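You operate a simulated robot arm through the tools that you are given. There is no shell and no other tool. Be economical: measure what you need, move in short steps, check, and stop when the job is done.

The job below is to be done with a simulated two-armed robot. You get a single attempt, and the scene is never put back.

## Task
Test the red regulator on the rig and sort it by the gauge.
Fine: in this order: lever on, then air open; let the pointer settle, then air shut, then bleed to zero, then lever off, then lift it off; green band to the green tray, red band to the red tray; leave the other two.
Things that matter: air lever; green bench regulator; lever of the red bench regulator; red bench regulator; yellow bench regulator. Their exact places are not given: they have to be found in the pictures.

Only the result counts: the job must be done as asked and must still hold three seconds after the hand-in. Knocking over, shifting, dropping, spilling or breaking anything else fails it.

## Robot
Two 6-joint arms with two-finger grippers on one trunk, on a base that drives. Base frame: it is fixed to the floor where the robot stands at the start and does not move with it; the origin is under the middle of the robot, x ahead of it, y to its left, z up. Readings come in m, degrees, newtons and seconds.
The left shoulder is at the start at [0.03, 0.178, 1.088], the right one opposite. With the tool pointing down near the work surface each hand reaches from about 0.5 to 0.82 m from the robot's upright axis, wherever it stands, measured 20 degrees to its own side. Places, roughly: air lever [0.6, -0.2, 1]; lever of the red bench regulator [0.6, 0, 1.1]. Payload 2.54 kg a hand.
Tool frame (each hand has its own): the origin (TCP) lies between the finger pads and is the grasp point; the fingertips stand 0.03 m ahead of it; z points along the fingers, y is the line along which they close. The gripper opens to 0.116 m. The gripper's body begins 0.095 m behind the TCP.
Orientation is that of the tool frame in the base frame, as [roll, pitch, yaw] about the fixed x, y, z axes, in that order (R = Rz(yaw) Ry(pitch) Rx(roll)). With the fingers straight down and closing along the base's y, the tool's x points along the base's -x, its y along +y and its z along -z.

## Interface
- The arms move only by the tool send_rows. It takes "left_motion", "right_motion" or both (then of equal length, played together; a hand with none holds still); each is a list of rows, each a list of 6 numbers: the shift along the tool's x, y, z in m, then the turn, a rotation vector about the tool's x, y, z in degrees. In form: [[x, y, z, wx, wy, wz], ...]. A call has 1 to 10 rows; each row is the pose to reach, as a shift and turn from the pose commanded when the call began, along the tool's axes at that moment. "left_claw" and "right_claw" are, for a hand that has rows, the finger opening in m, from 0 to 0.116, set as the call begins (left out, the last holds). Rows are played at 5 a second. More than 0.05 m and 8.6 degrees between two rows, or a gripper value outside its range, and nothing of the call is played. A pose out of reach is approached as far as the arm can. The call stops where the force on the tool passes 40 N (or 10 N more than at its start, if that is more) or the arm is blocked; 0.2 s more then pass. Each finger travels about 0.153 m/s and halts on what it meets, pressing with about 30 N; the grip force reading is that of the motor and also rises with nothing between the fingers. The clock runs only during rows and for 0.2 s after the last one: add rows that repeat a pose to give the fingers time. The reply holds the time, the measured pose of the TCP, the force on the tool along the base axes, the opening and the grip force, in the units named above and with some noise, with the torque about the TCP (base axes, N m) and any sound that the robot's microphone picked up.
- Cameras (640 x 400 px; columns grow to the right, rows downward): "scene" is now at [0.046, -0.0045, 1.8094]; the picture's right is [-0.08, -1.00, 0.00], its down [-0.76, 0.06, -0.65] and it looks along [0.65, -0.05, -0.76] (base axes); focal length 260 px, centre (320, 200). "left" rides on the left gripper at [0.069, 0.015, -0.122] in its tool frame; the picture's right is [-0.21, 0.98, 0.00], its down [-0.83, -0.18, -0.53] and it looks along [-0.52, -0.11, 0.85] (tool axes); focal length 251 px, centre (320, 200). "right" rides on the right gripper at [0.069, -0.015, -0.122] in its tool frame; the picture's right is [0.21, 0.98, 0.00], its down [-0.83, 0.18, -0.53] and it looks along [-0.52, 0.11, 0.85] (tool axes); focal length 251 px, centre (320, 200).
- snapshot(camera): a new picture of that camera. No time passes.
- raise_lower(by): slides the trunk up (or, below 0, down) by that many m; the arms and the scene camera ride with it, the base frame stays. It gives what a move gives, with no picture.
- steer(legs): drives the robot by 1 to 6 legs, each [ahead, left, turn to the left] in m, m and degrees, along the robot's own axes; the way and the turn of a leg run together, so that a leg with both is an arc; at most 1.5 m and 180 degrees a leg. The arms and the cameras ride along, it lands a little off, and it stops where it bumps. It gives what a move gives.
- turn_head(pan, tilt): turns the head with the scene camera to pan (to the left, within 143 degrees either way) and tilt (down, from -29 to 69), counted from straight ahead of the robot. It gives what a move gives.
- pixel_to_xyz(camera, pixels): for up to 12 pixels [column, row] of the newest picture of that camera ("zoom" is the newest enlarged one), the place [x, y, z] in the base frame of the surface seen there, good to about 0.002 m. No time passes.
- close_up(camera, box): a new picture of the part [left, top, right, bottom] of that camera's present view, enlarged. No time passes.
- close_job(): hands the job in; it is judged then, once.

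Work in short steps. Measure before you move; look again where a grasp or a placing could have gone wrong, and mend it. You have 80 turns and 58 pictures in all, those below and enlarged ones among them. Open the grippers and draw the arms clear of the work before you hand the job in, unless the task says otherwise; then end with one line.

The tools are called after "Emit:" by a JSON object that holds its "api" and its "payload". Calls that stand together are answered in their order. send_rows: Moves the arms, as the interface text tells. Its arguments: {"type":"object","properties":{"left_motion":{"type":"array","items":{"type":"array","items":{"type":"number"}}},"left_claw":{"type":"number"},"right_motion":{"type":"array","items":{"type":"array","items":{"type":"number"}}},"right_claw":{"type":"number"}},"required":[]} The other tools are called the same way: raise_lower (by) slides the trunk up or down; steer (legs) drives the base; turn_head (pan, tilt) turns the head that bears the scene camera; snapshot (camera) takes a picture; pixel_to_xyz (camera, pixels) gives the place of the surface under pixels of a picture; close_up (camera, box) takes an enlarged picture of a part of a camera's view; close_job () hands the job in.

At the start:

```text
clock: 0.0
left_position: [0.5175, 0.0902, 1.3292]
left_ee_rot: [180.0, 0.0, 179.9]
left_wrist_force: [0.0, 0.1, -0.1]
left_torque: [0.0, -0.02, -0.01]
left_grip_width: 0.1159
left_grasp_force: 0.0
right_position: [0.4079, -0.2588, 1.3068]
right_ee_rot: [-179.9, 0.0, -180.0]
right_wrist_force: [-0.1, -0.3, 0.8]
right_torque: [0.01, 0.01, 0.0]
right_grip_width: 0.1159
right_grasp_force: 0.0
trunk travel left (down, up): [-0.3, 0.24]
robot x, y, heading: [0.0003, 0.0001, -0.1]
head pan, tilt: [-4.6, 49.5]
```

scene: 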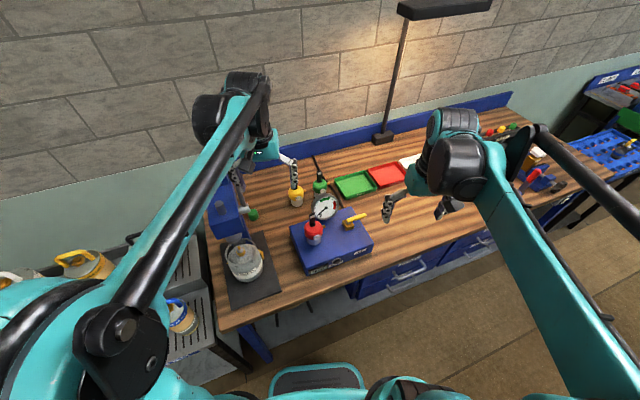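
right: 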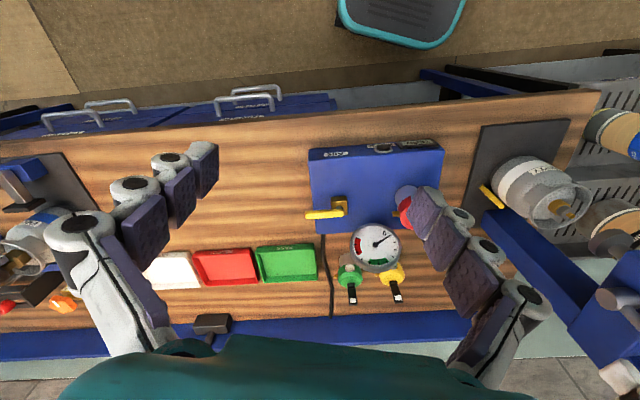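
left: 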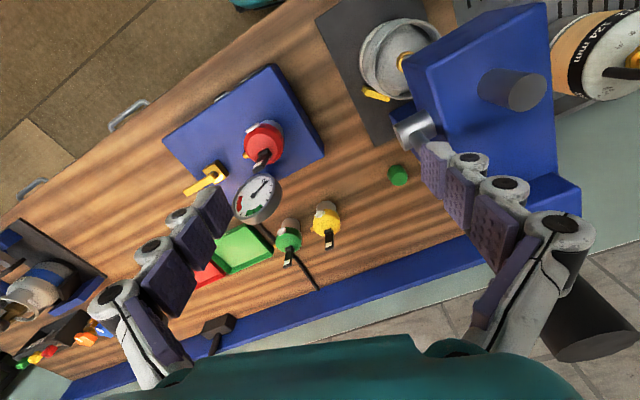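

The scene shows the rig (blue box) with red regulator near (314,232), the yellow air lever near (355,218) and the gauge near (324,206). I take an enlarged view to see the details.

Emit:
{"api": "close_up", "payload": {"camera": "scene", "box": [270, 150, 430, 280]}}

Emit:
{"api": "close_up", "payload": {"camera": "left", "box": [150, 60, 360, 280]}}

```text
3.08 times, centred on (350, 215) of scene
```

zoom: 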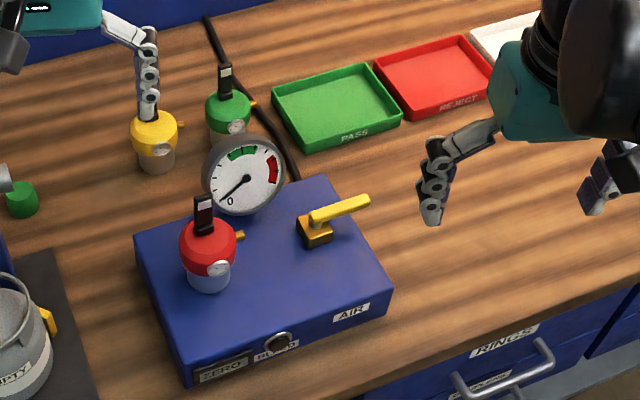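

```text
1.82 times, centred on (255, 170) of left
```

zoom: 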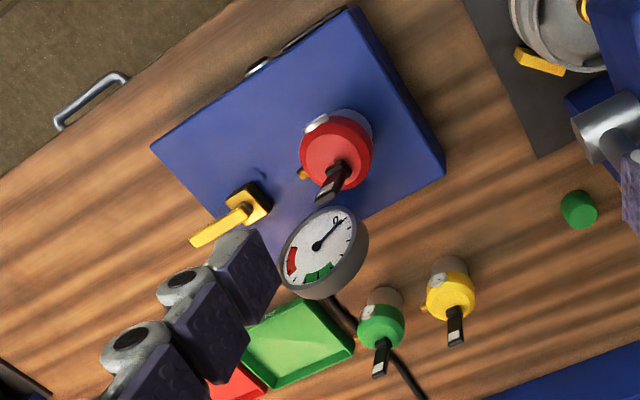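

I measure points on the rig in the left zoom and in the scene picture.

Emit:
{"api": "pixel_to_xyz", "payload": {"camera": "zoom", "pixels": [[155, 150], [350, 12], [440, 170], [325, 190], [345, 165], [335, 130], [240, 215], [195, 240], [260, 195], [335, 250], [303, 173], [258, 65]]}}

Emit:
{"api": "pixel_to_xyz", "payload": {"camera": "scene", "pixels": [[312, 217], [312, 223], [313, 231], [314, 240], [348, 224], [356, 219], [365, 216], [336, 246], [336, 248], [354, 186], [387, 175], [324, 241]]}}

Emit:
{"api": "close_up", "payload": {"camera": "scene", "box": [285, 195, 375, 280]}}

```text
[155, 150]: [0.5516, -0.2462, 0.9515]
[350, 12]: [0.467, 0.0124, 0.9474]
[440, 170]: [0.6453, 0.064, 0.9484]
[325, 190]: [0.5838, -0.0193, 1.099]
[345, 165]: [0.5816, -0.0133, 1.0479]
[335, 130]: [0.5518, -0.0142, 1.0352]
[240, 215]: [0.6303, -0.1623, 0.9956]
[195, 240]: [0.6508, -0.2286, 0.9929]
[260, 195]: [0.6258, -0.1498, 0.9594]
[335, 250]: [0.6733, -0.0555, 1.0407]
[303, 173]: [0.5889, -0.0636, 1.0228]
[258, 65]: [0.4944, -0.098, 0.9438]
```

```text
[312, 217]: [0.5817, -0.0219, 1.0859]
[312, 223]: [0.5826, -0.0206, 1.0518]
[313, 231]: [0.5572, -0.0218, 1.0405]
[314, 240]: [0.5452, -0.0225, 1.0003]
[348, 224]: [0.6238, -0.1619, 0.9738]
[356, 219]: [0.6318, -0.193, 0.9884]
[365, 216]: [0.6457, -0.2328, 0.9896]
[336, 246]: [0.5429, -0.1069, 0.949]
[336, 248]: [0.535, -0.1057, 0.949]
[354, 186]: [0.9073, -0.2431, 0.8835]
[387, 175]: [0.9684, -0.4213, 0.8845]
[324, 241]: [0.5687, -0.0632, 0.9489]
```

```text
4.71 times, centred on (330, 238) of scene
```

zoom: 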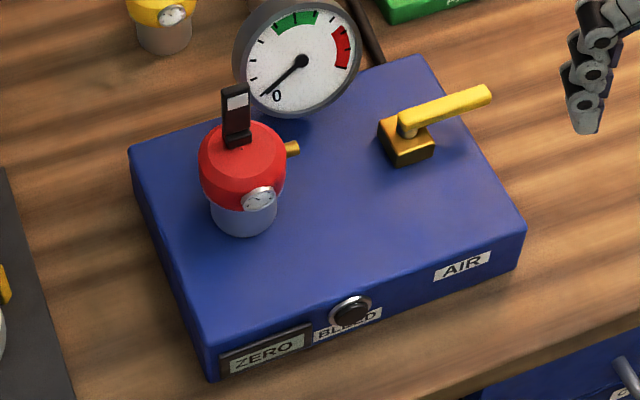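

The lever of the red regulator stands upright; the bleed button sits at the rig's front edge (zoom (352,312)). I measure them in this zoom.

Emit:
{"api": "pixel_to_xyz", "payload": {"camera": "zoom", "pixels": [[352, 312], [345, 300], [335, 315], [368, 305], [345, 328], [235, 92], [236, 130], [225, 120], [247, 118], [410, 125], [487, 93], [258, 195]]}}

Emit:
{"api": "pixel_to_xyz", "payload": {"camera": "scene", "pixels": [[297, 196], [296, 187], [318, 186], [320, 178], [342, 187], [366, 184], [326, 205], [316, 234], [308, 234], [320, 234]]}}

Emit:
{"api": "close_up", "payload": {"camera": "right", "box": [290, 130, 460, 310]}}

```text
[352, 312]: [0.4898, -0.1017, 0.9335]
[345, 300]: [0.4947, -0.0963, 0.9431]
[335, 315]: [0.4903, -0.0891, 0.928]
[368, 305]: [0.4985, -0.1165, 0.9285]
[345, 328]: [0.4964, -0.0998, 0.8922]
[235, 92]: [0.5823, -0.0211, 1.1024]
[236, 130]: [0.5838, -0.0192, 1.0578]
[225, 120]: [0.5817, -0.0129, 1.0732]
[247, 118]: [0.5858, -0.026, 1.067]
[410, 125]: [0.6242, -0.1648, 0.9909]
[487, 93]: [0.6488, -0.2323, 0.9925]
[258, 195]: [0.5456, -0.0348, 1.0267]
```

```text
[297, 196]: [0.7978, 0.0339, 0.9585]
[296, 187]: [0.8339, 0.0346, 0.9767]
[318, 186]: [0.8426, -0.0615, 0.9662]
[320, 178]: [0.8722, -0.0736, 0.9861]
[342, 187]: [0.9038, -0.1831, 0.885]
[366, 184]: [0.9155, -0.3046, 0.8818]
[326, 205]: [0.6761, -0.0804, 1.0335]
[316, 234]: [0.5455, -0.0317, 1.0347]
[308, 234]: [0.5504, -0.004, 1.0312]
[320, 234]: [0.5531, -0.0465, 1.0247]
```

```text
2.22 times, centred on (375, 220) of right
```

zoom: 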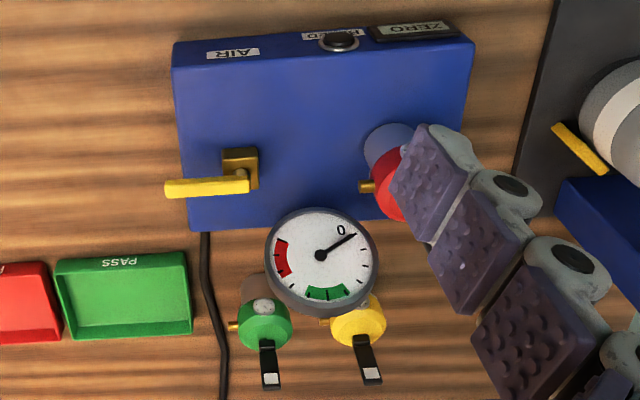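

I take a tighter enlargement of the lever from above and from the scene camera.

Emit:
{"api": "close_up", "payload": {"camera": "left", "box": [225, 110, 305, 180]}}

Emit:
{"api": "close_up", "payload": {"camera": "scene", "box": [290, 205, 340, 250]}}

```text
5.71 times, centred on (265, 145) of left
```

zoom: 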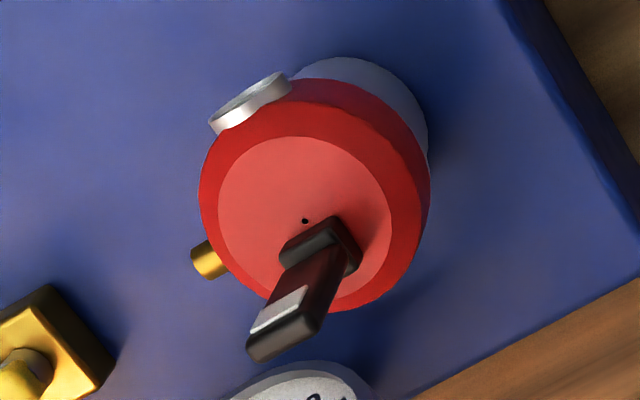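

```text
8.89 times, centred on (315, 228) of scene
```

zoom: 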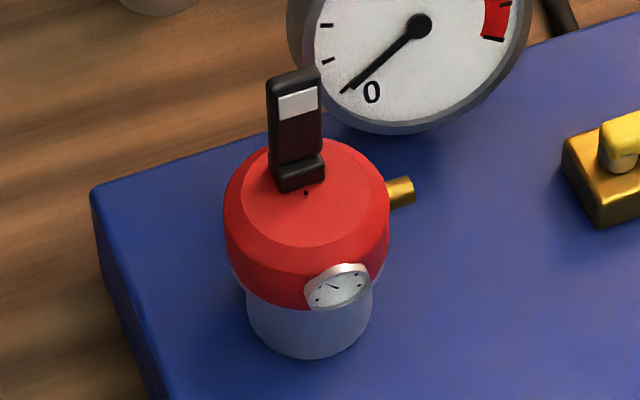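

The lever is hinged at the back of the dome and should fold forward over it, toward the robot. I close the left gripper, turn it to the rig's yaw of about 17.5° and move above a point behind the lever.

Emit:
{"api": "send_rows", "payload": {"left_motion": [[-0.032, -0.034, 0, 0, 0, -6], [-0.064, -0.068, 0, 0, 0, -12], [-0.0965, -0.101, 0, 0, 0, -17.5], [-0.0965, -0.101, 0.045, 0, 0, -17.5], [-0.0965, -0.101, 0.09, 0, 0, -17.5], [-0.0965, -0.101, 0.135, 0, 0, -17.5], [-0.0965, -0.101, 0.16, 0, 0, -17.5], [-0.0965, -0.101, 0.16, 0, 0, -17.5]], "left_claw": 0}}

Emit:
{"api": "close_up", "payload": {"camera": "scene", "box": [260, 160, 420, 260]}}

Emit:
{"api": "snapshot", "payload": {"camera": "left"}}

```text
clock: 1.8
left_position: [0.6161, -0.0099, 1.1716]
left_ee_rot: [180.0, 0.1, -162.6]
left_wrist_force: [0.6, -0.2, -0.3]
left_torque: [0.0, -0.01, -0.01]
left_grip_width: 0.0
left_grasp_force: 28.4
right_position: [0.407, -0.2598, 1.3073]
right_ee_rot: [-179.9, 0.0, -180.0]
right_wrist_force: [0.1, -0.4, -0.4]
right_torque: [0.0, -0.02, -0.01]
right_grip_width: 0.1161
right_grasp_force: 0.0
trunk travel left (down, up): [-0.3, 0.24]
robot x, y, heading: [0.0016, -0.0026, 0.2]
head pan, tilt: [-4.6, 49.5]
```

```text
4.00 times, centred on (340, 210) of scene
```

zoom: 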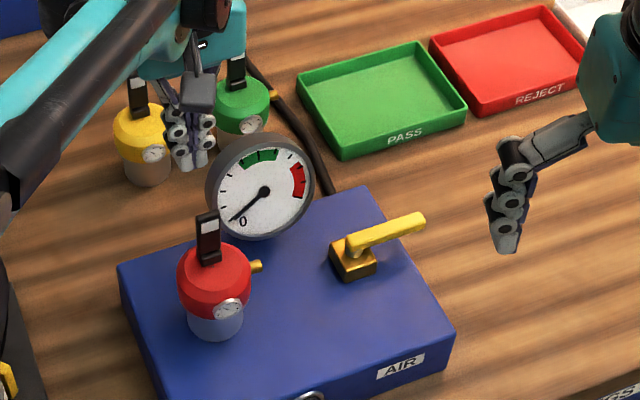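

```text
47 pictures are left
```

left: 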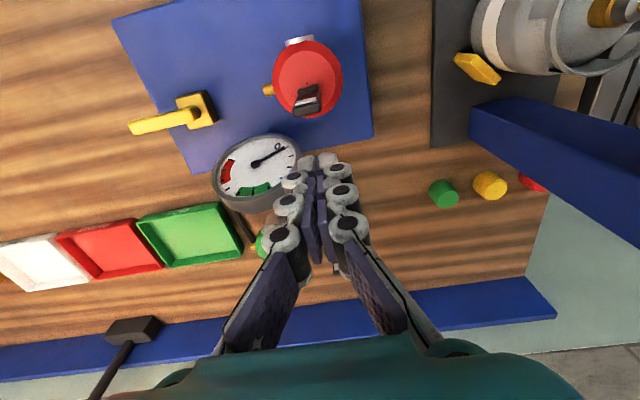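

The closed fingers sit behind the lever at about 16 mm of clearance. I lower to the lever's upper half and push it forward (tool +x) by roughly 30°, watching the force.

Emit:
{"api": "send_rows", "payload": {"left_motion": [[0, 0, 0.025, 0, 0, 0], [0, 0, 0.05, 0, 0, 0], [0.012, 0, 0.05, 0, 0, 0], [0.02, 0, 0.05, 0, 0, 0], [0.026, 0, 0.0505, 0, 0, 0], [0.032, 0, 0.0515, 0, 0, 0], [0.038, 0, 0.053, 0, 0, 0]]}}

Emit:
{"api": "close_up", "payload": {"camera": "scene", "box": [280, 190, 360, 260]}}

```text
clock: 3.4
left_position: [0.5765, -0.0218, 1.119]
left_ee_rot: [180.0, 0.0, -162.5]
left_wrist_force: [0.6, 0.6, -0.5]
left_torque: [0.01, -0.04, 0.01]
left_grip_width: 0.0062
left_grasp_force: 29.1
right_position: [0.4078, -0.2592, 1.3065]
right_ee_rot: [-180.0, 0.1, -179.9]
right_wrist_force: [-0.3, 1.1, -1.3]
right_torque: [-0.01, 0.0, -0.02]
right_grip_width: 0.1159
right_grasp_force: 0.0
trunk travel left (down, up): [-0.3, 0.24]
robot x, y, heading: [-0.0015, -0.0009, -0.1]
head pan, tilt: [-4.6, 49.5]
```

```text
5.71 times, centred on (320, 225) of scene
```

zoom: 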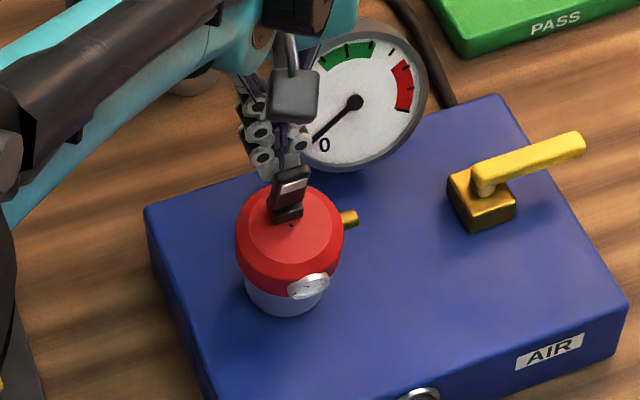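

The lever tilts forward, but the opening reads 6 mm, so I check from the left camera for wedging.

Emit:
{"api": "close_up", "payload": {"camera": "left", "box": [240, 20, 400, 190]}}

```text
2.35 times, centred on (320, 105) of left
```

zoom: 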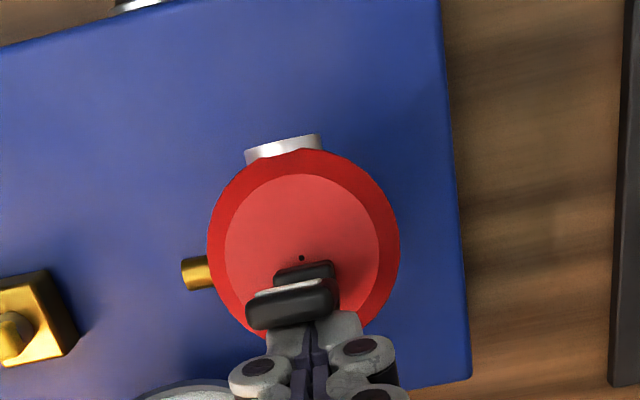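

Both fingers bear on the lever's back face. I carry on along the arc and press it down flat.

Emit:
{"api": "send_rows", "payload": {"left_motion": [[0.0095, 0, 0.0057, 0, 0, 0], [0.0172, 0, 0.0136, 0, 0, 0], [0.0226, 0, 0.0232, 0, 0, 0], [0.0245, 0, 0.029, 0, 0, 0], [0.0253, 0, 0.034, 0, 0, 0], [0.0253, 0, 0.036, 0, 0, 0]]}}

Emit:
{"api": "close_up", "payload": {"camera": "scene", "box": [280, 190, 360, 260]}}

```text
clock: 4.6
left_position: [0.5511, -0.0299, 1.0868]
left_ee_rot: [179.9, 0.3, -162.6]
left_wrist_force: [-2.3, 0.2, 39.0]
left_torque: [-0.04, 0.19, 0.0]
left_grip_width: 0.0062
left_grasp_force: 29.0
right_position: [0.4053, -0.2588, 1.3079]
right_ee_rot: [179.9, 0.1, 180.0]
right_wrist_force: [1.4, -1.0, -0.2]
right_torque: [0.01, 0.0, 0.02]
right_grip_width: 0.1161
right_grasp_force: 0.0
trunk travel left (down, up): [-0.3, 0.24]
robot x, y, heading: [0.0015, -0.0021, -0.0]
head pan, tilt: [-4.6, 49.5]
stopped in row 6 (left hand): the force on the tool passed its limit at 48 N (the readings are from after the stop); the commanded pose is now the measured one
```

```text
5.71 times, centred on (320, 225) of scene
```

zoom: 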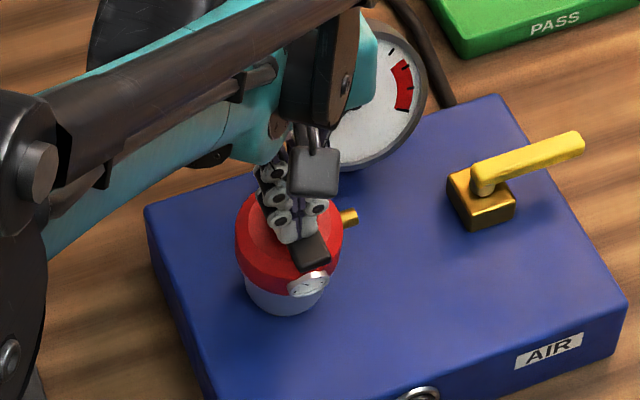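

Fully down with 39 N against the stop. I lift the left hand straight up and to the left, so that the lever and gauge are in view.

Emit:
{"api": "send_rows", "payload": {"left_motion": [[0, 0, -0.03, 0, 0, 0], [0, 0, -0.07, 0, 0, 0], [0, 0.03, -0.11, 0, 0, 0], [0, 0.07, -0.14, 0, 0, 0], [0, 0.11, -0.17, 0, 0, 0], [0, 0.15, -0.19, 0, 0, 0]]}}

Emit:
{"api": "close_up", "payload": {"camera": "scene", "box": [280, 180, 380, 260]}}

```text
clock: 6.0
left_position: [0.5045, 0.1149, 1.2764]
left_ee_rot: [-180.0, 0.1, -162.5]
left_wrist_force: [-0.5, 0.0, 0.2]
left_torque: [-0.02, -0.04, -0.01]
left_grip_width: 0.0002
left_grasp_force: 28.3
right_position: [0.4063, -0.2569, 1.3082]
right_ee_rot: [-179.8, 0.0, -180.0]
right_wrist_force: [-0.7, 0.6, -0.2]
right_torque: [-0.02, -0.01, -0.02]
right_grip_width: 0.1161
right_grasp_force: 0.1
trunk travel left (down, up): [-0.3, 0.24]
robot x, y, heading: [-0.0018, -0.0004, -0.1]
head pan, tilt: [-4.6, 49.5]
```

```text
5.00 times, centred on (330, 220) of scene
```

zoom: 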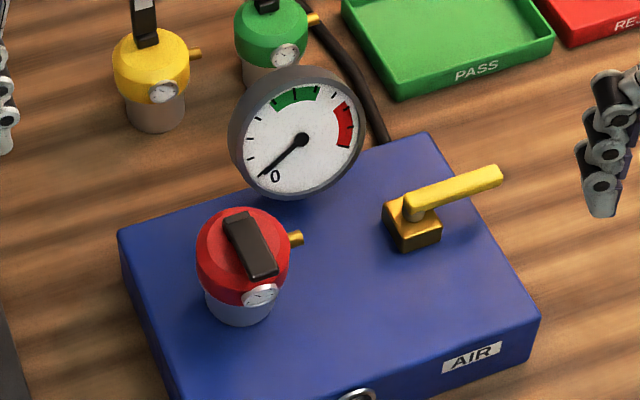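

The lever lies flat and stays down (lever on). Next the air lever: I close the right gripper, turn it 17.5° and bring it above a point just behind the yellow handle.

Emit:
{"api": "send_rows", "payload": {"right_motion": [[-0.045, 0.009, 0, 0, 0, -4], [-0.09, 0.018, 0, 0, 0, -8], [-0.135, 0.027, 0, 0, 0, -12], [-0.18, 0.036, 0, 0, 0, -16], [-0.225, 0.045, 0, 0, 0, -17.5], [-0.265, 0.054, 0, 0, 0, -17.5], [-0.265, 0.054, 0.05, 0, 0, -17.5], [-0.265, 0.054, 0.1, 0, 0, -17.5], [-0.265, 0.054, 0.15, 0, 0, -17.5], [-0.265, 0.054, 0.2, 0, 0, -17.5]], "right_claw": 0}}

Emit:
{"api": "snapshot", "payload": {"camera": "scene"}}

Emit:
{"api": "snapshot", "payload": {"camera": "right"}}

```text
clock: 8.2
left_position: [0.5064, 0.1143, 1.2745]
left_ee_rot: [180.0, 0.1, -162.5]
left_wrist_force: [-0.7, -0.3, -0.6]
left_torque: [-0.01, 0.03, 0.01]
left_grip_width: 0.0003
left_grasp_force: 28.6
right_position: [0.6773, -0.2043, 1.1039]
right_ee_rot: [180.0, -0.2, -162.5]
right_wrist_force: [0.5, -0.3, -0.6]
right_torque: [0.02, 0.0, -0.02]
right_grip_width: 0.0
right_grasp_force: 28.2
trunk travel left (down, up): [-0.3, 0.24]
robot x, y, heading: [0.0017, -0.0014, -0.1]
head pan, tilt: [-4.6, 49.5]
```

```text
42 pictures are left
```

scene: 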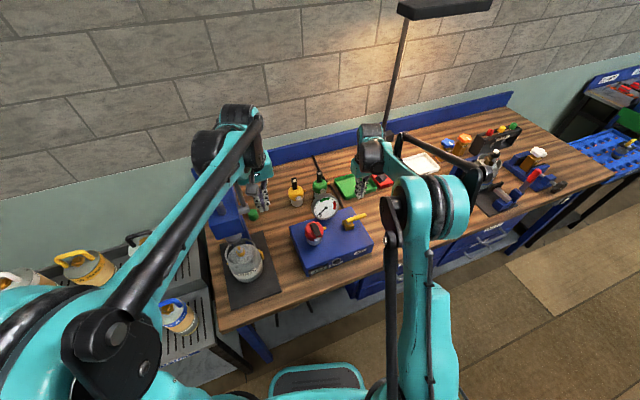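

```text
41 pictures are left
```

right: 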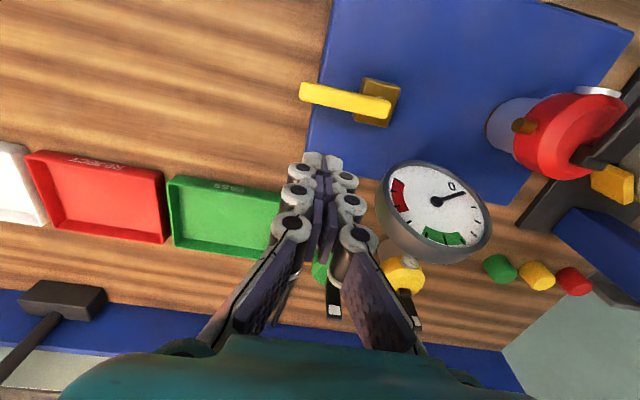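

The fingertips hang behind the handle and clear of the gauge. I lower to handle height and check.

Emit:
{"api": "send_rows", "payload": {"right_motion": [[0, 0, 0.04, 0, 0, 0], [0, 0, 0.08, 0, 0, 0], [0, 0, 0.098, 0, 0, 0], [0, 0, 0.098, 0, 0, 0]]}}

Emit:
{"api": "close_up", "payload": {"camera": "right", "box": [220, 20, 420, 220]}}

```text
clock: 9.2
left_position: [0.5067, 0.1133, 1.2749]
left_ee_rot: [-179.9, 0.1, -162.6]
left_wrist_force: [-0.6, 0.1, 0.0]
left_torque: [-0.01, -0.03, 0.02]
left_grip_width: 0.0003
left_grasp_force: 28.6
right_position: [0.6743, -0.2061, 1.0074]
right_ee_rot: [-180.0, 0.0, -162.5]
right_wrist_force: [0.2, 0.6, 0.2]
right_torque: [0.0, -0.02, -0.04]
right_grip_width: 0.0001
right_grasp_force: 28.7
trunk travel left (down, up): [-0.3, 0.24]
robot x, y, heading: [0.0012, -0.003, -0.0]
head pan, tilt: [-4.6, 49.5]
```

```text
2.00 times, centred on (320, 120) of right
```

zoom: 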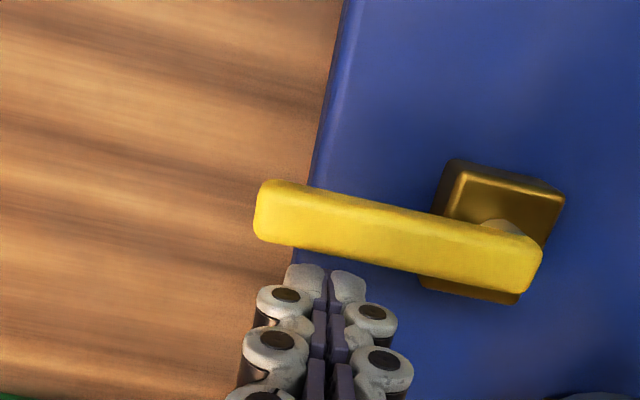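

The fingertips are just behind the handle, near its end. I push 25 mm toward the robot in small rows.

Emit:
{"api": "send_rows", "payload": {"right_motion": [[0.008, 0, 0, 0, 0, 0], [0.014, 0, 0, 0, 0, 0], [0.02, 0, 0, 0, 0, 0], [0.025, 0, 0, 0, 0, 0]]}}

Emit:
{"api": "close_up", "payload": {"camera": "right", "box": [220, 20, 420, 220]}}

```text
clock: 10.2
left_position: [0.5054, 0.1129, 1.2755]
left_ee_rot: [-180.0, 0.0, -162.6]
left_wrist_force: [0.8, 0.0, -0.1]
left_torque: [-0.01, 0.0, -0.01]
left_grip_width: 0.0
left_grasp_force: 28.4
right_position: [0.6493, -0.2145, 1.0087]
right_ee_rot: [180.0, 0.0, -162.5]
right_wrist_force: [1.2, 0.2, -0.2]
right_torque: [-0.01, -0.02, 0.01]
right_grip_width: 0.0003
right_grasp_force: 28.7
trunk travel left (down, up): [-0.3, 0.24]
robot x, y, heading: [-0.0008, 0.0028, -0.1]
head pan, tilt: [-4.6, 49.5]
```

```text
2.00 times, centred on (320, 120) of right
```

zoom: 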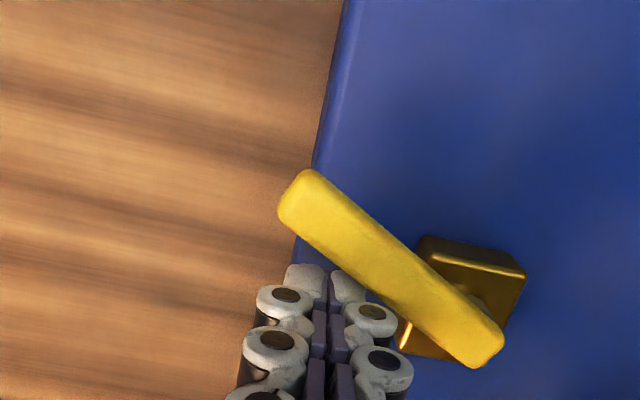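

The handle swings freely toward the robot, about 27° so far. I follow the arc to about 75° first.

Emit:
{"api": "send_rows", "payload": {"right_motion": [[0.01, 0.003, 0, 0, 0, 0], [0.019, 0.007, 0, 0, 0, 0], [0.027, 0.013, 0, 0, 0, 0], [0.034, 0.02, 0, 0, 0, 0], [0.038, 0.026, 0, 0, 0, 0]]}}

Emit:
{"api": "close_up", "payload": {"camera": "scene", "box": [280, 180, 380, 260]}}

Emit:
{"api": "close_up", "payload": {"camera": "right", "box": [220, 20, 420, 220]}}

```text
clock: 11.4
left_position: [0.5069, 0.1126, 1.2755]
left_ee_rot: [-179.9, 0.1, -162.5]
left_wrist_force: [0.1, -0.4, -0.9]
left_torque: [0.03, 0.04, 0.0]
left_grip_width: 0.0
left_grasp_force: 28.1
right_position: [0.6052, -0.1992, 1.007]
right_ee_rot: [-180.0, 0.0, -162.5]
right_wrist_force: [0.1, -0.8, 0.0]
right_torque: [-0.02, 0.02, -0.01]
right_grip_width: 0.0
right_grasp_force: 28.4
trunk travel left (down, up): [-0.3, 0.24]
robot x, y, heading: [0.0006, -0.0016, 0.2]
head pan, tilt: [-4.6, 49.5]
```

```text
5.00 times, centred on (330, 220) of scene
```

zoom: 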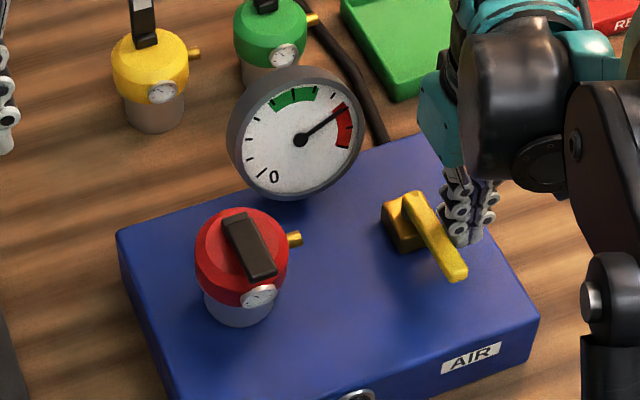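

```text
2.00 times, centred on (320, 120) of right
```

zoom: 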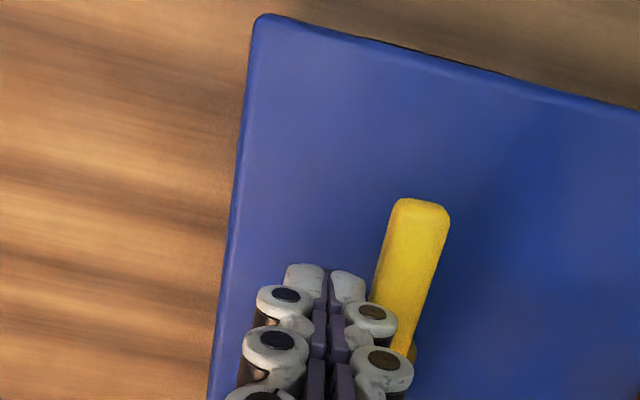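

The gauge came up to the red band's start and may still be moving. I push the last bit to the stop gently and wait.

Emit:
{"api": "send_rows", "payload": {"right_motion": [[0.003, 0.005, 0, 0, 0, 0], [0.005, 0.01, 0, 0, 0, 0], [0.006, 0.014, 0, 0, 0, 0], [0.006, 0.017, 0, 0, 0, 0]]}}

Emit:
{"api": "close_up", "payload": {"camera": "scene", "box": [280, 180, 380, 260]}}

```text
clock: 12.1
left_position: [0.507, 0.1112, 1.2743]
left_ee_rot: [180.0, 0.1, -162.6]
left_wrist_force: [-0.3, 0.0, -0.3]
left_torque: [-0.06, -0.01, 0.01]
left_grip_width: 0.0
left_grasp_force: 28.6
right_position: [0.6017, -0.1983, 1.0096]
right_ee_rot: [-179.3, 0.3, -162.8]
right_wrist_force: [9.6, -14.1, -2.1]
right_torque: [-0.25, -0.16, -0.09]
right_grip_width: 0.0001
right_grasp_force: 27.8
trunk travel left (down, up): [-0.3, 0.24]
robot x, y, heading: [-0.0016, 0.002, 0.1]
head pan, tilt: [-4.6, 49.5]
stopped in row 3 (right hand): the force on the tool passed its limit at 45 N (the readings are from after the stop); the commanded pose is now the measured one
```

```text
5.00 times, centred on (330, 220) of scene
```

zoom: 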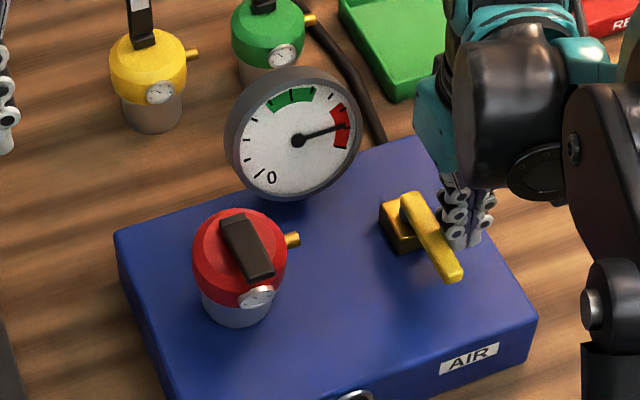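

The handle is at its stop; the pointer is now in the red band. I move the right fingers up and over to the other side of the handle while the gauge settles.

Emit:
{"api": "send_rows", "payload": {"right_motion": [[0, -0.005, 0, 0, 0, 0], [0, -0.005, -0.04, 0, 0, 0], [0, 0.025, -0.05, 0, 0, 0], [0, 0.055, -0.05, 0, 0, 0], [0, 0.055, -0.02, 0, 0, 0], [0, 0.055, 0.0, 0, 0, 0], [0, 0.055, 0.0, 0, 0, 0], [0, 0.055, 0.0, 0, 0, 0], [0, 0.055, 0.0, 0, 0, 0], [0, 0.055, 0.0, 0, 0, 0]]}}

Emit:
{"api": "close_up", "payload": {"camera": "scene", "box": [280, 180, 380, 260]}}

Emit:
{"api": "close_up", "payload": {"camera": "right", "box": [220, 20, 420, 220]}}

```text
clock: 14.3
left_position: [0.5062, 0.1117, 1.2751]
left_ee_rot: [180.0, 0.1, -162.6]
left_wrist_force: [0.3, -0.2, 0.4]
left_torque: [0.0, -0.01, -0.02]
left_grip_width: 0.0
left_grasp_force: 28.4
right_position: [0.5841, -0.1415, 1.0081]
right_ee_rot: [-179.5, 0.2, -162.7]
right_wrist_force: [0.3, 0.0, 0.6]
right_torque: [0.02, 0.02, -0.01]
right_grip_width: 0.0
right_grasp_force: 28.5
trunk travel left (down, up): [-0.3, 0.24]
robot x, y, heading: [0.0016, -0.0021, -0.1]
head pan, tilt: [-4.6, 49.5]
```

```text
5.00 times, centred on (330, 220) of scene
```

zoom: 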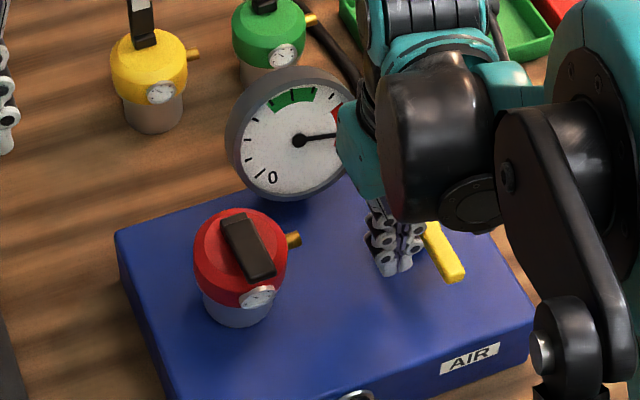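

```text
2.00 times, centred on (320, 120) of right
```

zoom: 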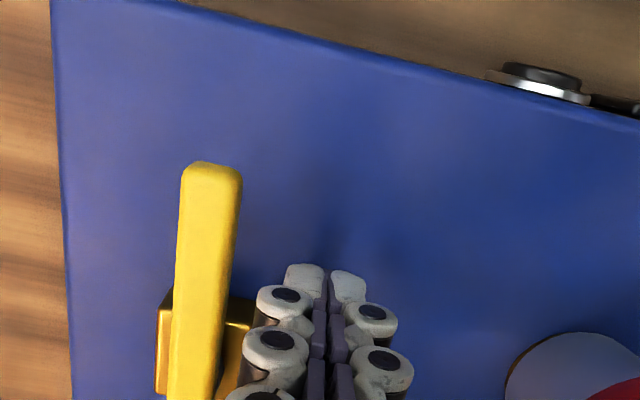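

The fingers are beside the handle on its inner side. The pointer seems to be creeping, so I wait two more seconds and read the gauge with the left camera.

Emit:
{"api": "send_rows", "payload": {"left_motion": [[0, 0, 0, 0, 0, 0], [0, 0, 0, 0, 0, 0], [0, 0, 0, 0, 0, 0], [0, 0, 0, 0, 0, 0], [0, 0, 0, 0, 0, 0], [0, 0, 0, 0, 0, 0], [0, 0, 0, 0, 0, 0], [0, 0, 0, 0, 0, 0], [0, 0, 0, 0, 0, 0], [0, 0, 0, 0, 0, 0]]}}

Emit:
{"api": "snapshot", "payload": {"camera": "left"}}

```text
clock: 16.5
left_position: [0.5064, 0.1104, 1.2758]
left_ee_rot: [180.0, 0.1, -162.7]
left_wrist_force: [0.5, 0.6, 0.0]
left_torque: [0.02, 0.01, 0.0]
left_grip_width: 0.0002
left_grasp_force: 29.0
right_position: [0.5841, -0.1422, 1.0069]
right_ee_rot: [-179.6, 0.4, -162.7]
right_wrist_force: [0.3, 0.0, 0.1]
right_torque: [0.03, 0.03, -0.04]
right_grip_width: 0.0001
right_grasp_force: 28.5
trunk travel left (down, up): [-0.3, 0.24]
robot x, y, heading: [-0.001, -0.0005, -0.1]
head pan, tilt: [-4.6, 49.5]
```

```text
33 pictures are left
```

left: 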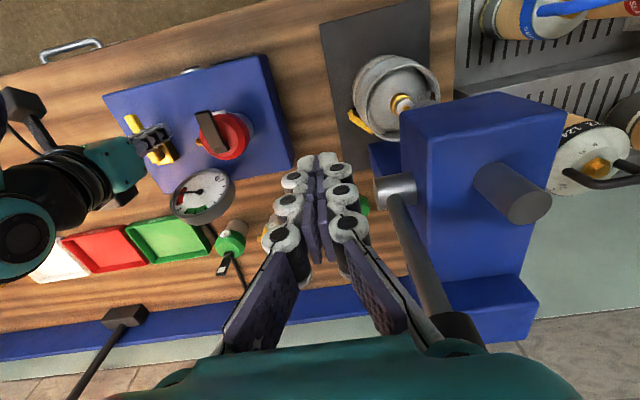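

I enlarge the gauge at left (202,193).

Emit:
{"api": "close_up", "payload": {"camera": "left", "box": [165, 160, 240, 225]}}

```text
6.15 times, centred on (202, 192) of left
```

zoom: 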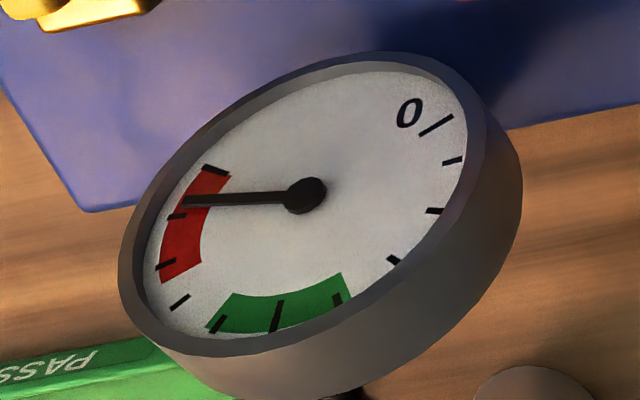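

The pointer sits inside the red band near its upper end. One more short wait to confirm it has settled.

Emit:
{"api": "send_rows", "payload": {"left_motion": [[0, 0, 0, 0, 0, 0], [0, 0, 0, 0, 0, 0], [0, 0, 0, 0, 0, 0], [0, 0, 0, 0, 0, 0], [0, 0, 0, 0, 0, 0], [0, 0, 0, 0, 0, 0], [0, 0, 0, 0, 0, 0], [0, 0, 0, 0, 0, 0]]}}

Emit:
{"api": "close_up", "payload": {"camera": "left", "box": [165, 160, 240, 225]}}

```text
clock: 18.3
left_position: [0.5076, 0.1126, 1.2744]
left_ee_rot: [180.0, 0.1, -162.6]
left_wrist_force: [-0.4, 0.0, -0.2]
left_torque: [-0.01, -0.03, 0.01]
left_grip_width: 0.0
left_grasp_force: 28.4
right_position: [0.5835, -0.1413, 1.0093]
right_ee_rot: [-179.6, 0.2, -162.7]
right_wrist_force: [-0.5, -0.1, -0.6]
right_torque: [-0.04, 0.0, -0.02]
right_grip_width: 0.0
right_grasp_force: 28.7
trunk travel left (down, up): [-0.3, 0.24]
robot x, y, heading: [0.0021, 0.0003, -0.4]
head pan, tilt: [-4.6, 49.5]
```

```text
6.15 times, centred on (202, 192) of left
```

zoom: 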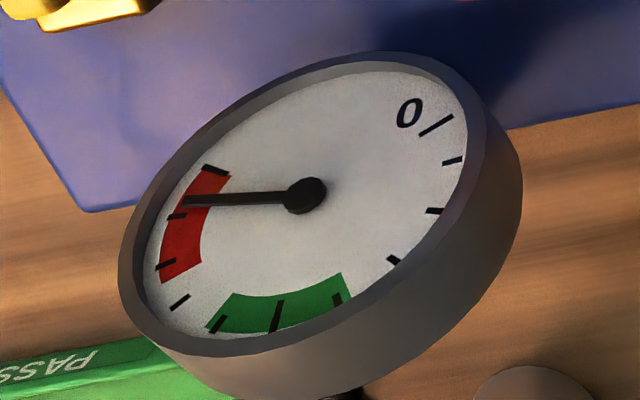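

Settled in red: the reject (red) tray. Now I sweep the air handle back to the shut position along its arc with the right fingers.

Emit:
{"api": "send_rows", "payload": {"right_motion": [[0, -0.02, 0, 0, 0, 0], [0.003, -0.034, 0, 0, 0, 0], [0.003, -0.0475, 0, 0, 0, 0], [-0.001, -0.061, 0, 0, 0, 0], [-0.0085, -0.073, 0, 0, 0, 0], [-0.019, -0.082, 0, 0, 0, 0], [-0.031, -0.089, 0, 0, 0, 0], [-0.035, -0.089, 0, 0, 0, 0], [-0.039, -0.089, 0, 0, 0, 0]]}}

Emit:
{"api": "close_up", "payload": {"camera": "right", "box": [200, 0, 440, 220]}}

```text
clock: 19.9
left_position: [0.5063, 0.1113, 1.2758]
left_ee_rot: [-180.0, 0.3, -162.7]
left_wrist_force: [1.3, -0.8, 0.0]
left_torque: [0.0, 0.1, 0.01]
left_grip_width: 0.0002
left_grasp_force: 29.3
right_position: [0.6313, -0.2173, 1.0085]
right_ee_rot: [-179.9, -0.7, -162.7]
right_wrist_force: [-14.6, -0.4, 7.2]
right_torque: [0.02, 0.19, 0.06]
right_grip_width: 0.0001
right_grasp_force: 28.6
trunk travel left (down, up): [-0.3, 0.24]
robot x, y, heading: [0.0026, 0.002, -0.0]
head pan, tilt: [-4.6, 49.5]
stopped in row 7 (right hand): the force on the tool passed its limit at 51 N (the readings are from after the stop); the commanded pose is now the measured one
```

```text
1.82 times, centred on (320, 110) of right
```

zoom: 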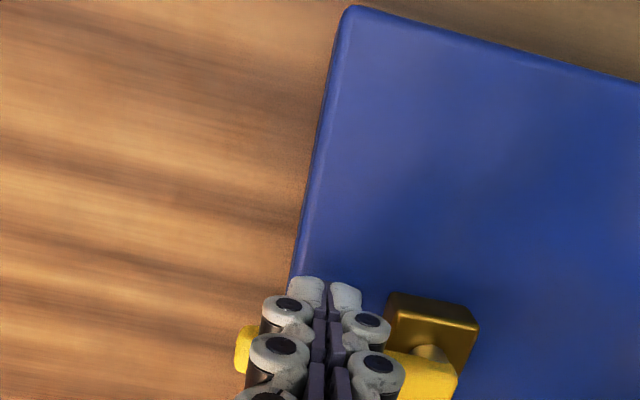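

The handle is back at its shut stop. I back the right hand off, lift it and view the scene.

Emit:
{"api": "send_rows", "payload": {"right_motion": [[0.012, 0, 0, 0, 0, 0], [0.012, 0, -0.04, 0, 0, 0], [0.012, 0, -0.09, 0, 0, 0], [0.03, 0, -0.12, 0, 0, 0], [0.07, 0, -0.12, 0, 0, 0], [0.11, 0, -0.12, 0, 0, 0]]}}

Emit:
{"api": "close_up", "payload": {"camera": "scene", "box": [280, 170, 400, 270]}}

```text
clock: 21.3
left_position: [0.5057, 0.1114, 1.2762]
left_ee_rot: [180.0, 0.2, -162.6]
left_wrist_force: [-0.4, -0.9, -0.9]
left_torque: [0.03, -0.05, 0.01]
left_grip_width: 0.0
left_grasp_force: 28.7
right_position: [0.5282, -0.2487, 1.1282]
right_ee_rot: [-179.9, -0.5, -162.6]
right_wrist_force: [-0.8, -0.3, -0.1]
right_torque: [0.0, 0.01, -0.01]
right_grip_width: 0.0
right_grasp_force: 29.1
trunk travel left (down, up): [-0.3, 0.24]
robot x, y, heading: [0.001, -0.0006, 0.2]
head pan, tilt: [-4.6, 49.5]
```

```text
4.00 times, centred on (340, 220) of scene
```

zoom: 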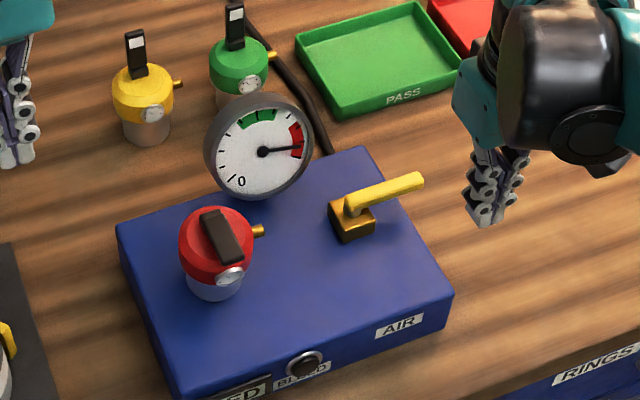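

Air is shut; the pressure is trapped. The button is at about 0.5 m, the edge of reach, so I drive back 0.12 m.

Emit:
{"api": "steer", "payload": {"legs": [[-0.12, 0, 0]]}}

Emit:
{"api": "close_up", "payload": {"camera": "scene", "box": [270, 110, 430, 230]}}

```text
clock: 22.5
left_position: [0.3862, 0.1121, 1.275]
left_ee_rot: [179.9, 0.2, -162.6]
left_wrist_force: [-0.2, 0.7, 0.5]
left_torque: [0.02, -0.01, -0.01]
left_grip_width: 0.0
left_grasp_force: 28.7
right_position: [0.411, -0.2472, 1.1287]
right_ee_rot: [-179.9, -0.5, -162.7]
right_wrist_force: [-0.9, -0.6, 0.0]
right_torque: [-0.01, -0.02, -0.01]
right_grip_width: 0.0
right_grasp_force: 28.9
trunk travel left (down, up): [-0.3, 0.24]
robot x, y, heading: [-0.1183, -0.0013, -0.0]
head pan, tilt: [-4.6, 49.5]
```

```text
3.33 times, centred on (350, 170) of scene
```

zoom: 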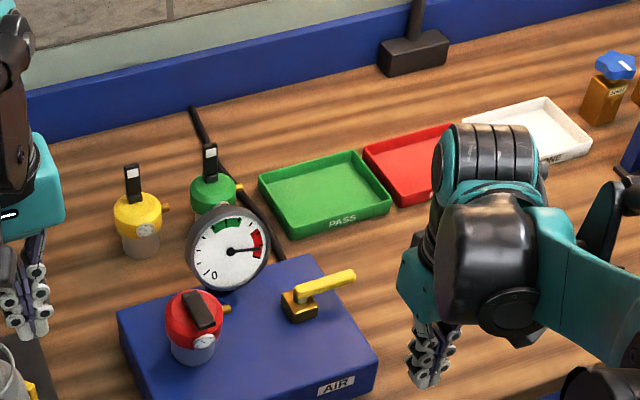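

From here I move the right hand above a point in front of the bleed button, then down to button height.

Emit:
{"api": "send_rows", "payload": {"right_motion": [[-0.026, 0.038, 0, 0, 0, 0], [-0.052, 0.077, 0, 0, 0, 0], [-0.077, 0.115, 0, 0, 0, 0], [-0.077, 0.115, 0.045, 0, 0, 0], [-0.077, 0.115, 0.09, 0, 0, 0], [-0.077, 0.115, 0.135, 0, 0, 0], [-0.077, 0.115, 0.16, 0, 0, 0], [-0.077, 0.115, 0.186, 0, 0, 0], [-0.077, 0.115, 0.186, 0, 0, 0]]}}

Emit:
{"api": "close_up", "payload": {"camera": "right", "box": [200, 80, 440, 260]}}

Emit:
{"api": "close_up", "payload": {"camera": "scene", "box": [270, 130, 410, 250]}}

```text
clock: 24.5
left_position: [0.3864, 0.1134, 1.2764]
left_ee_rot: [-179.9, 0.1, -162.6]
left_wrist_force: [-0.1, -0.2, -0.4]
left_torque: [0.02, -0.02, 0.0]
left_grip_width: 0.0
left_grasp_force: 28.2
right_position: [0.4514, -0.1141, 0.9406]
right_ee_rot: [-179.9, -0.5, -162.6]
right_wrist_force: [0.4, -0.6, -0.3]
right_torque: [0.03, -0.01, 0.03]
right_grip_width: 0.0
right_grasp_force: 28.2
trunk travel left (down, up): [-0.3, 0.24]
robot x, y, heading: [-0.1201, -0.001, 0.0]
head pan, tilt: [-4.6, 49.5]
```

```text
2.22 times, centred on (320, 170) of right
```

zoom: 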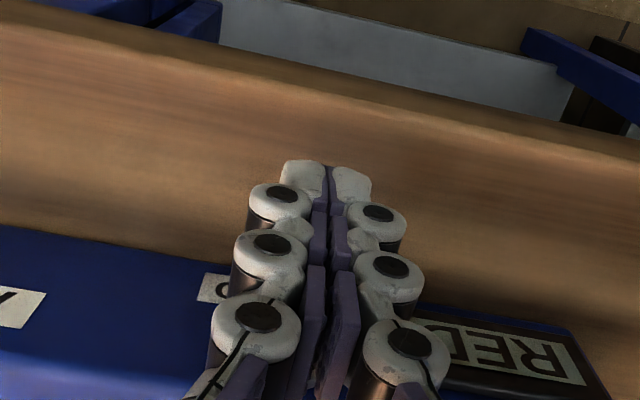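

```text
3.33 times, centred on (340, 190) of scene
```

zoom: 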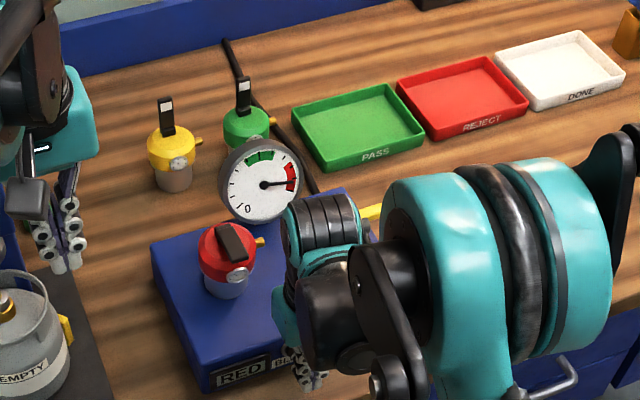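

The rig display reads RED, matching. The fingers are in front of the button; I press forward in small rows and watch force and gauge.

Emit:
{"api": "send_rows", "payload": {"right_motion": [[-0.015, 0, 0, 0, 0, 0], [-0.024, 0, 0, 0, 0, 0], [-0.029, 0, 0, 0, 0, 0], [-0.032, 0, 0, 0, 0, 0], [-0.035, 0, 0, 0, 0, 0]]}}

Emit:
{"api": "close_up", "payload": {"camera": "scene", "box": [300, 160, 380, 250]}}

```text
clock: 25.7
left_position: [0.3855, 0.1122, 1.2747]
left_ee_rot: [179.9, 0.0, -162.6]
left_wrist_force: [-0.5, 0.4, 0.1]
left_torque: [-0.02, 0.03, 0.03]
left_grip_width: 0.0
left_grasp_force: 28.6
right_position: [0.4827, -0.1051, 0.9423]
right_ee_rot: [-179.9, -0.4, -162.6]
right_wrist_force: [-3.0, 0.1, 0.4]
right_torque: [-0.01, -0.01, 0.0]
right_grip_width: 0.006
right_grasp_force: 28.6
trunk travel left (down, up): [-0.3, 0.24]
robot x, y, heading: [-0.12, -0.0019, 0.1]
head pan, tilt: [-4.6, 49.5]
heard: click
```

```text
4.44 times, centred on (340, 205) of scene
```

zoom: 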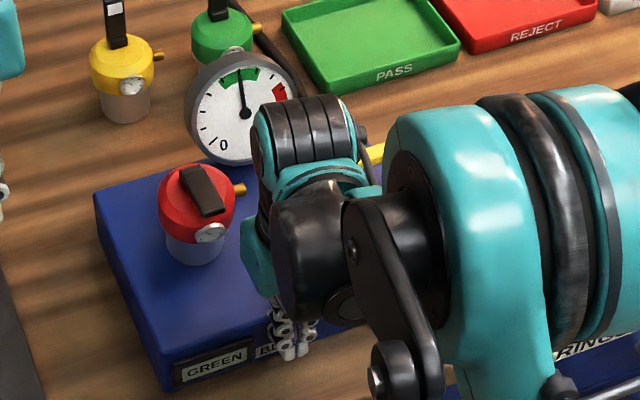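

A click, and the pointer is falling. I hold the button for about 1.8 s more.

Emit:
{"api": "send_rows", "payload": {"right_motion": [[-0.001, 0, 0, 0, 0, 0], [-0.001, 0, 0, 0, 0, 0], [-0.001, 0, 0, 0, 0, 0], [-0.001, 0, 0, 0, 0, 0], [-0.001, 0, 0, 0, 0, 0], [-0.001, 0, 0, 0, 0, 0], [-0.001, 0, 0, 0, 0, 0], [-0.001, 0, 0, 0, 0, 0], [-0.001, 0, 0, 0, 0, 0], [-0.001, 0, 0, 0, 0, 0]]}}

Emit:
{"api": "close_up", "payload": {"camera": "scene", "box": [300, 160, 380, 250]}}

```text
clock: 27.9
left_position: [0.3863, 0.1127, 1.2759]
left_ee_rot: [-179.8, 0.2, -162.6]
left_wrist_force: [0.4, -0.6, -0.4]
left_torque: [0.0, 0.05, 0.01]
left_grip_width: 0.0
left_grasp_force: 28.5
right_position: [0.4836, -0.1055, 0.941]
right_ee_rot: [180.0, -0.5, -162.6]
right_wrist_force: [-5.3, 0.6, 0.2]
right_torque: [0.01, 0.05, 0.01]
right_grip_width: 0.006
right_grasp_force: 28.4
trunk travel left (down, up): [-0.3, 0.24]
robot x, y, heading: [-0.1179, 0.0011, 0.0]
head pan, tilt: [-4.6, 49.5]
```

```text
4.44 times, centred on (340, 205) of scene
```

zoom: 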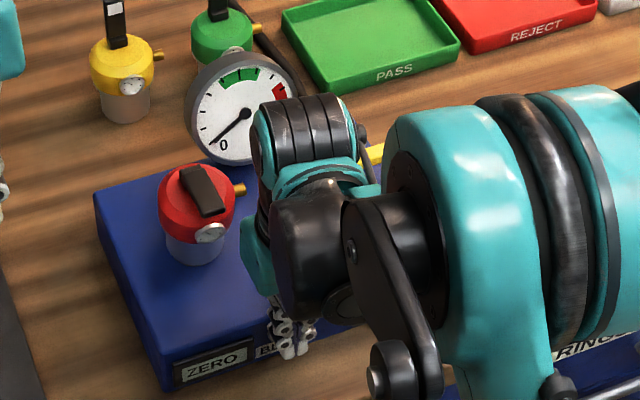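

Pointer on zero and display ZERO. I hold a moment, back off the button, and lift the right hand away to the right.

Emit:
{"api": "send_rows", "payload": {"right_motion": [[0, 0, 0, 0, 0, 0], [0, 0, 0, 0, 0, 0], [0.015, 0, 0, 0, 0, 0], [0.035, 0, 0, 0, 0, 0], [0.035, 0, -0.05, 0, 0, 0], [0.035, 0, -0.1, 0, 0, 0], [0.035, -0.04, -0.13, 0, 0, 0], [0.035, -0.08, -0.16, 0, 0, 0], [0.035, -0.12, -0.19, 0, 0, 0], [0.035, -0.16, -0.22, 0, 0, 0]]}}

Emit:
{"api": "close_up", "payload": {"camera": "scene", "box": [300, 165, 365, 230]}}

```text
clock: 30.1
left_position: [0.386, 0.1104, 1.2762]
left_ee_rot: [-180.0, 0.1, -162.5]
left_wrist_force: [0.5, -0.4, 0.2]
left_torque: [0.05, -0.02, -0.03]
left_grip_width: 0.0
left_grasp_force: 28.5
right_position: [0.4966, -0.2706, 1.1631]
right_ee_rot: [-179.9, -0.5, -162.6]
right_wrist_force: [-0.8, -0.4, 0.2]
right_torque: [0.04, 0.01, 0.01]
right_grip_width: 0.0
right_grasp_force: 28.7
trunk travel left (down, up): [-0.3, 0.24]
robot x, y, heading: [-0.1215, -0.0005, 0.0]
head pan, tilt: [-4.6, 49.5]
```

```text
6.15 times, centred on (332, 198) of scene
```

zoom: 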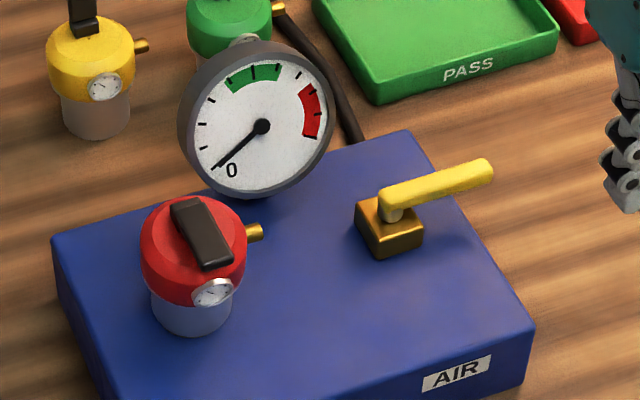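

Everything is in view. I measure the flat lever's end, its sides and the dome below it.

Emit:
{"api": "pixel_to_xyz", "payload": {"camera": "zoom", "pixels": [[218, 250], [203, 257], [228, 250], [216, 262], [205, 235], [190, 203], [195, 220], [185, 255], [216, 268], [160, 240], [242, 240], [180, 210]]}}

```text
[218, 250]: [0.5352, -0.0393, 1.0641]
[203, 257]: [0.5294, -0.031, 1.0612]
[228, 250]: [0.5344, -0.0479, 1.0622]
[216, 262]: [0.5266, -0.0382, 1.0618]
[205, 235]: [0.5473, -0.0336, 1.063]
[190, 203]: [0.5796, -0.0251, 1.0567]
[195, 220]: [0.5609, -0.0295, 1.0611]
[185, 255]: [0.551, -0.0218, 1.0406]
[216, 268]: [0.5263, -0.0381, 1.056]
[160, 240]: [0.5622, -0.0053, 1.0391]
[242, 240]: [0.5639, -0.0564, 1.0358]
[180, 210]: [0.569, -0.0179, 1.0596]
```

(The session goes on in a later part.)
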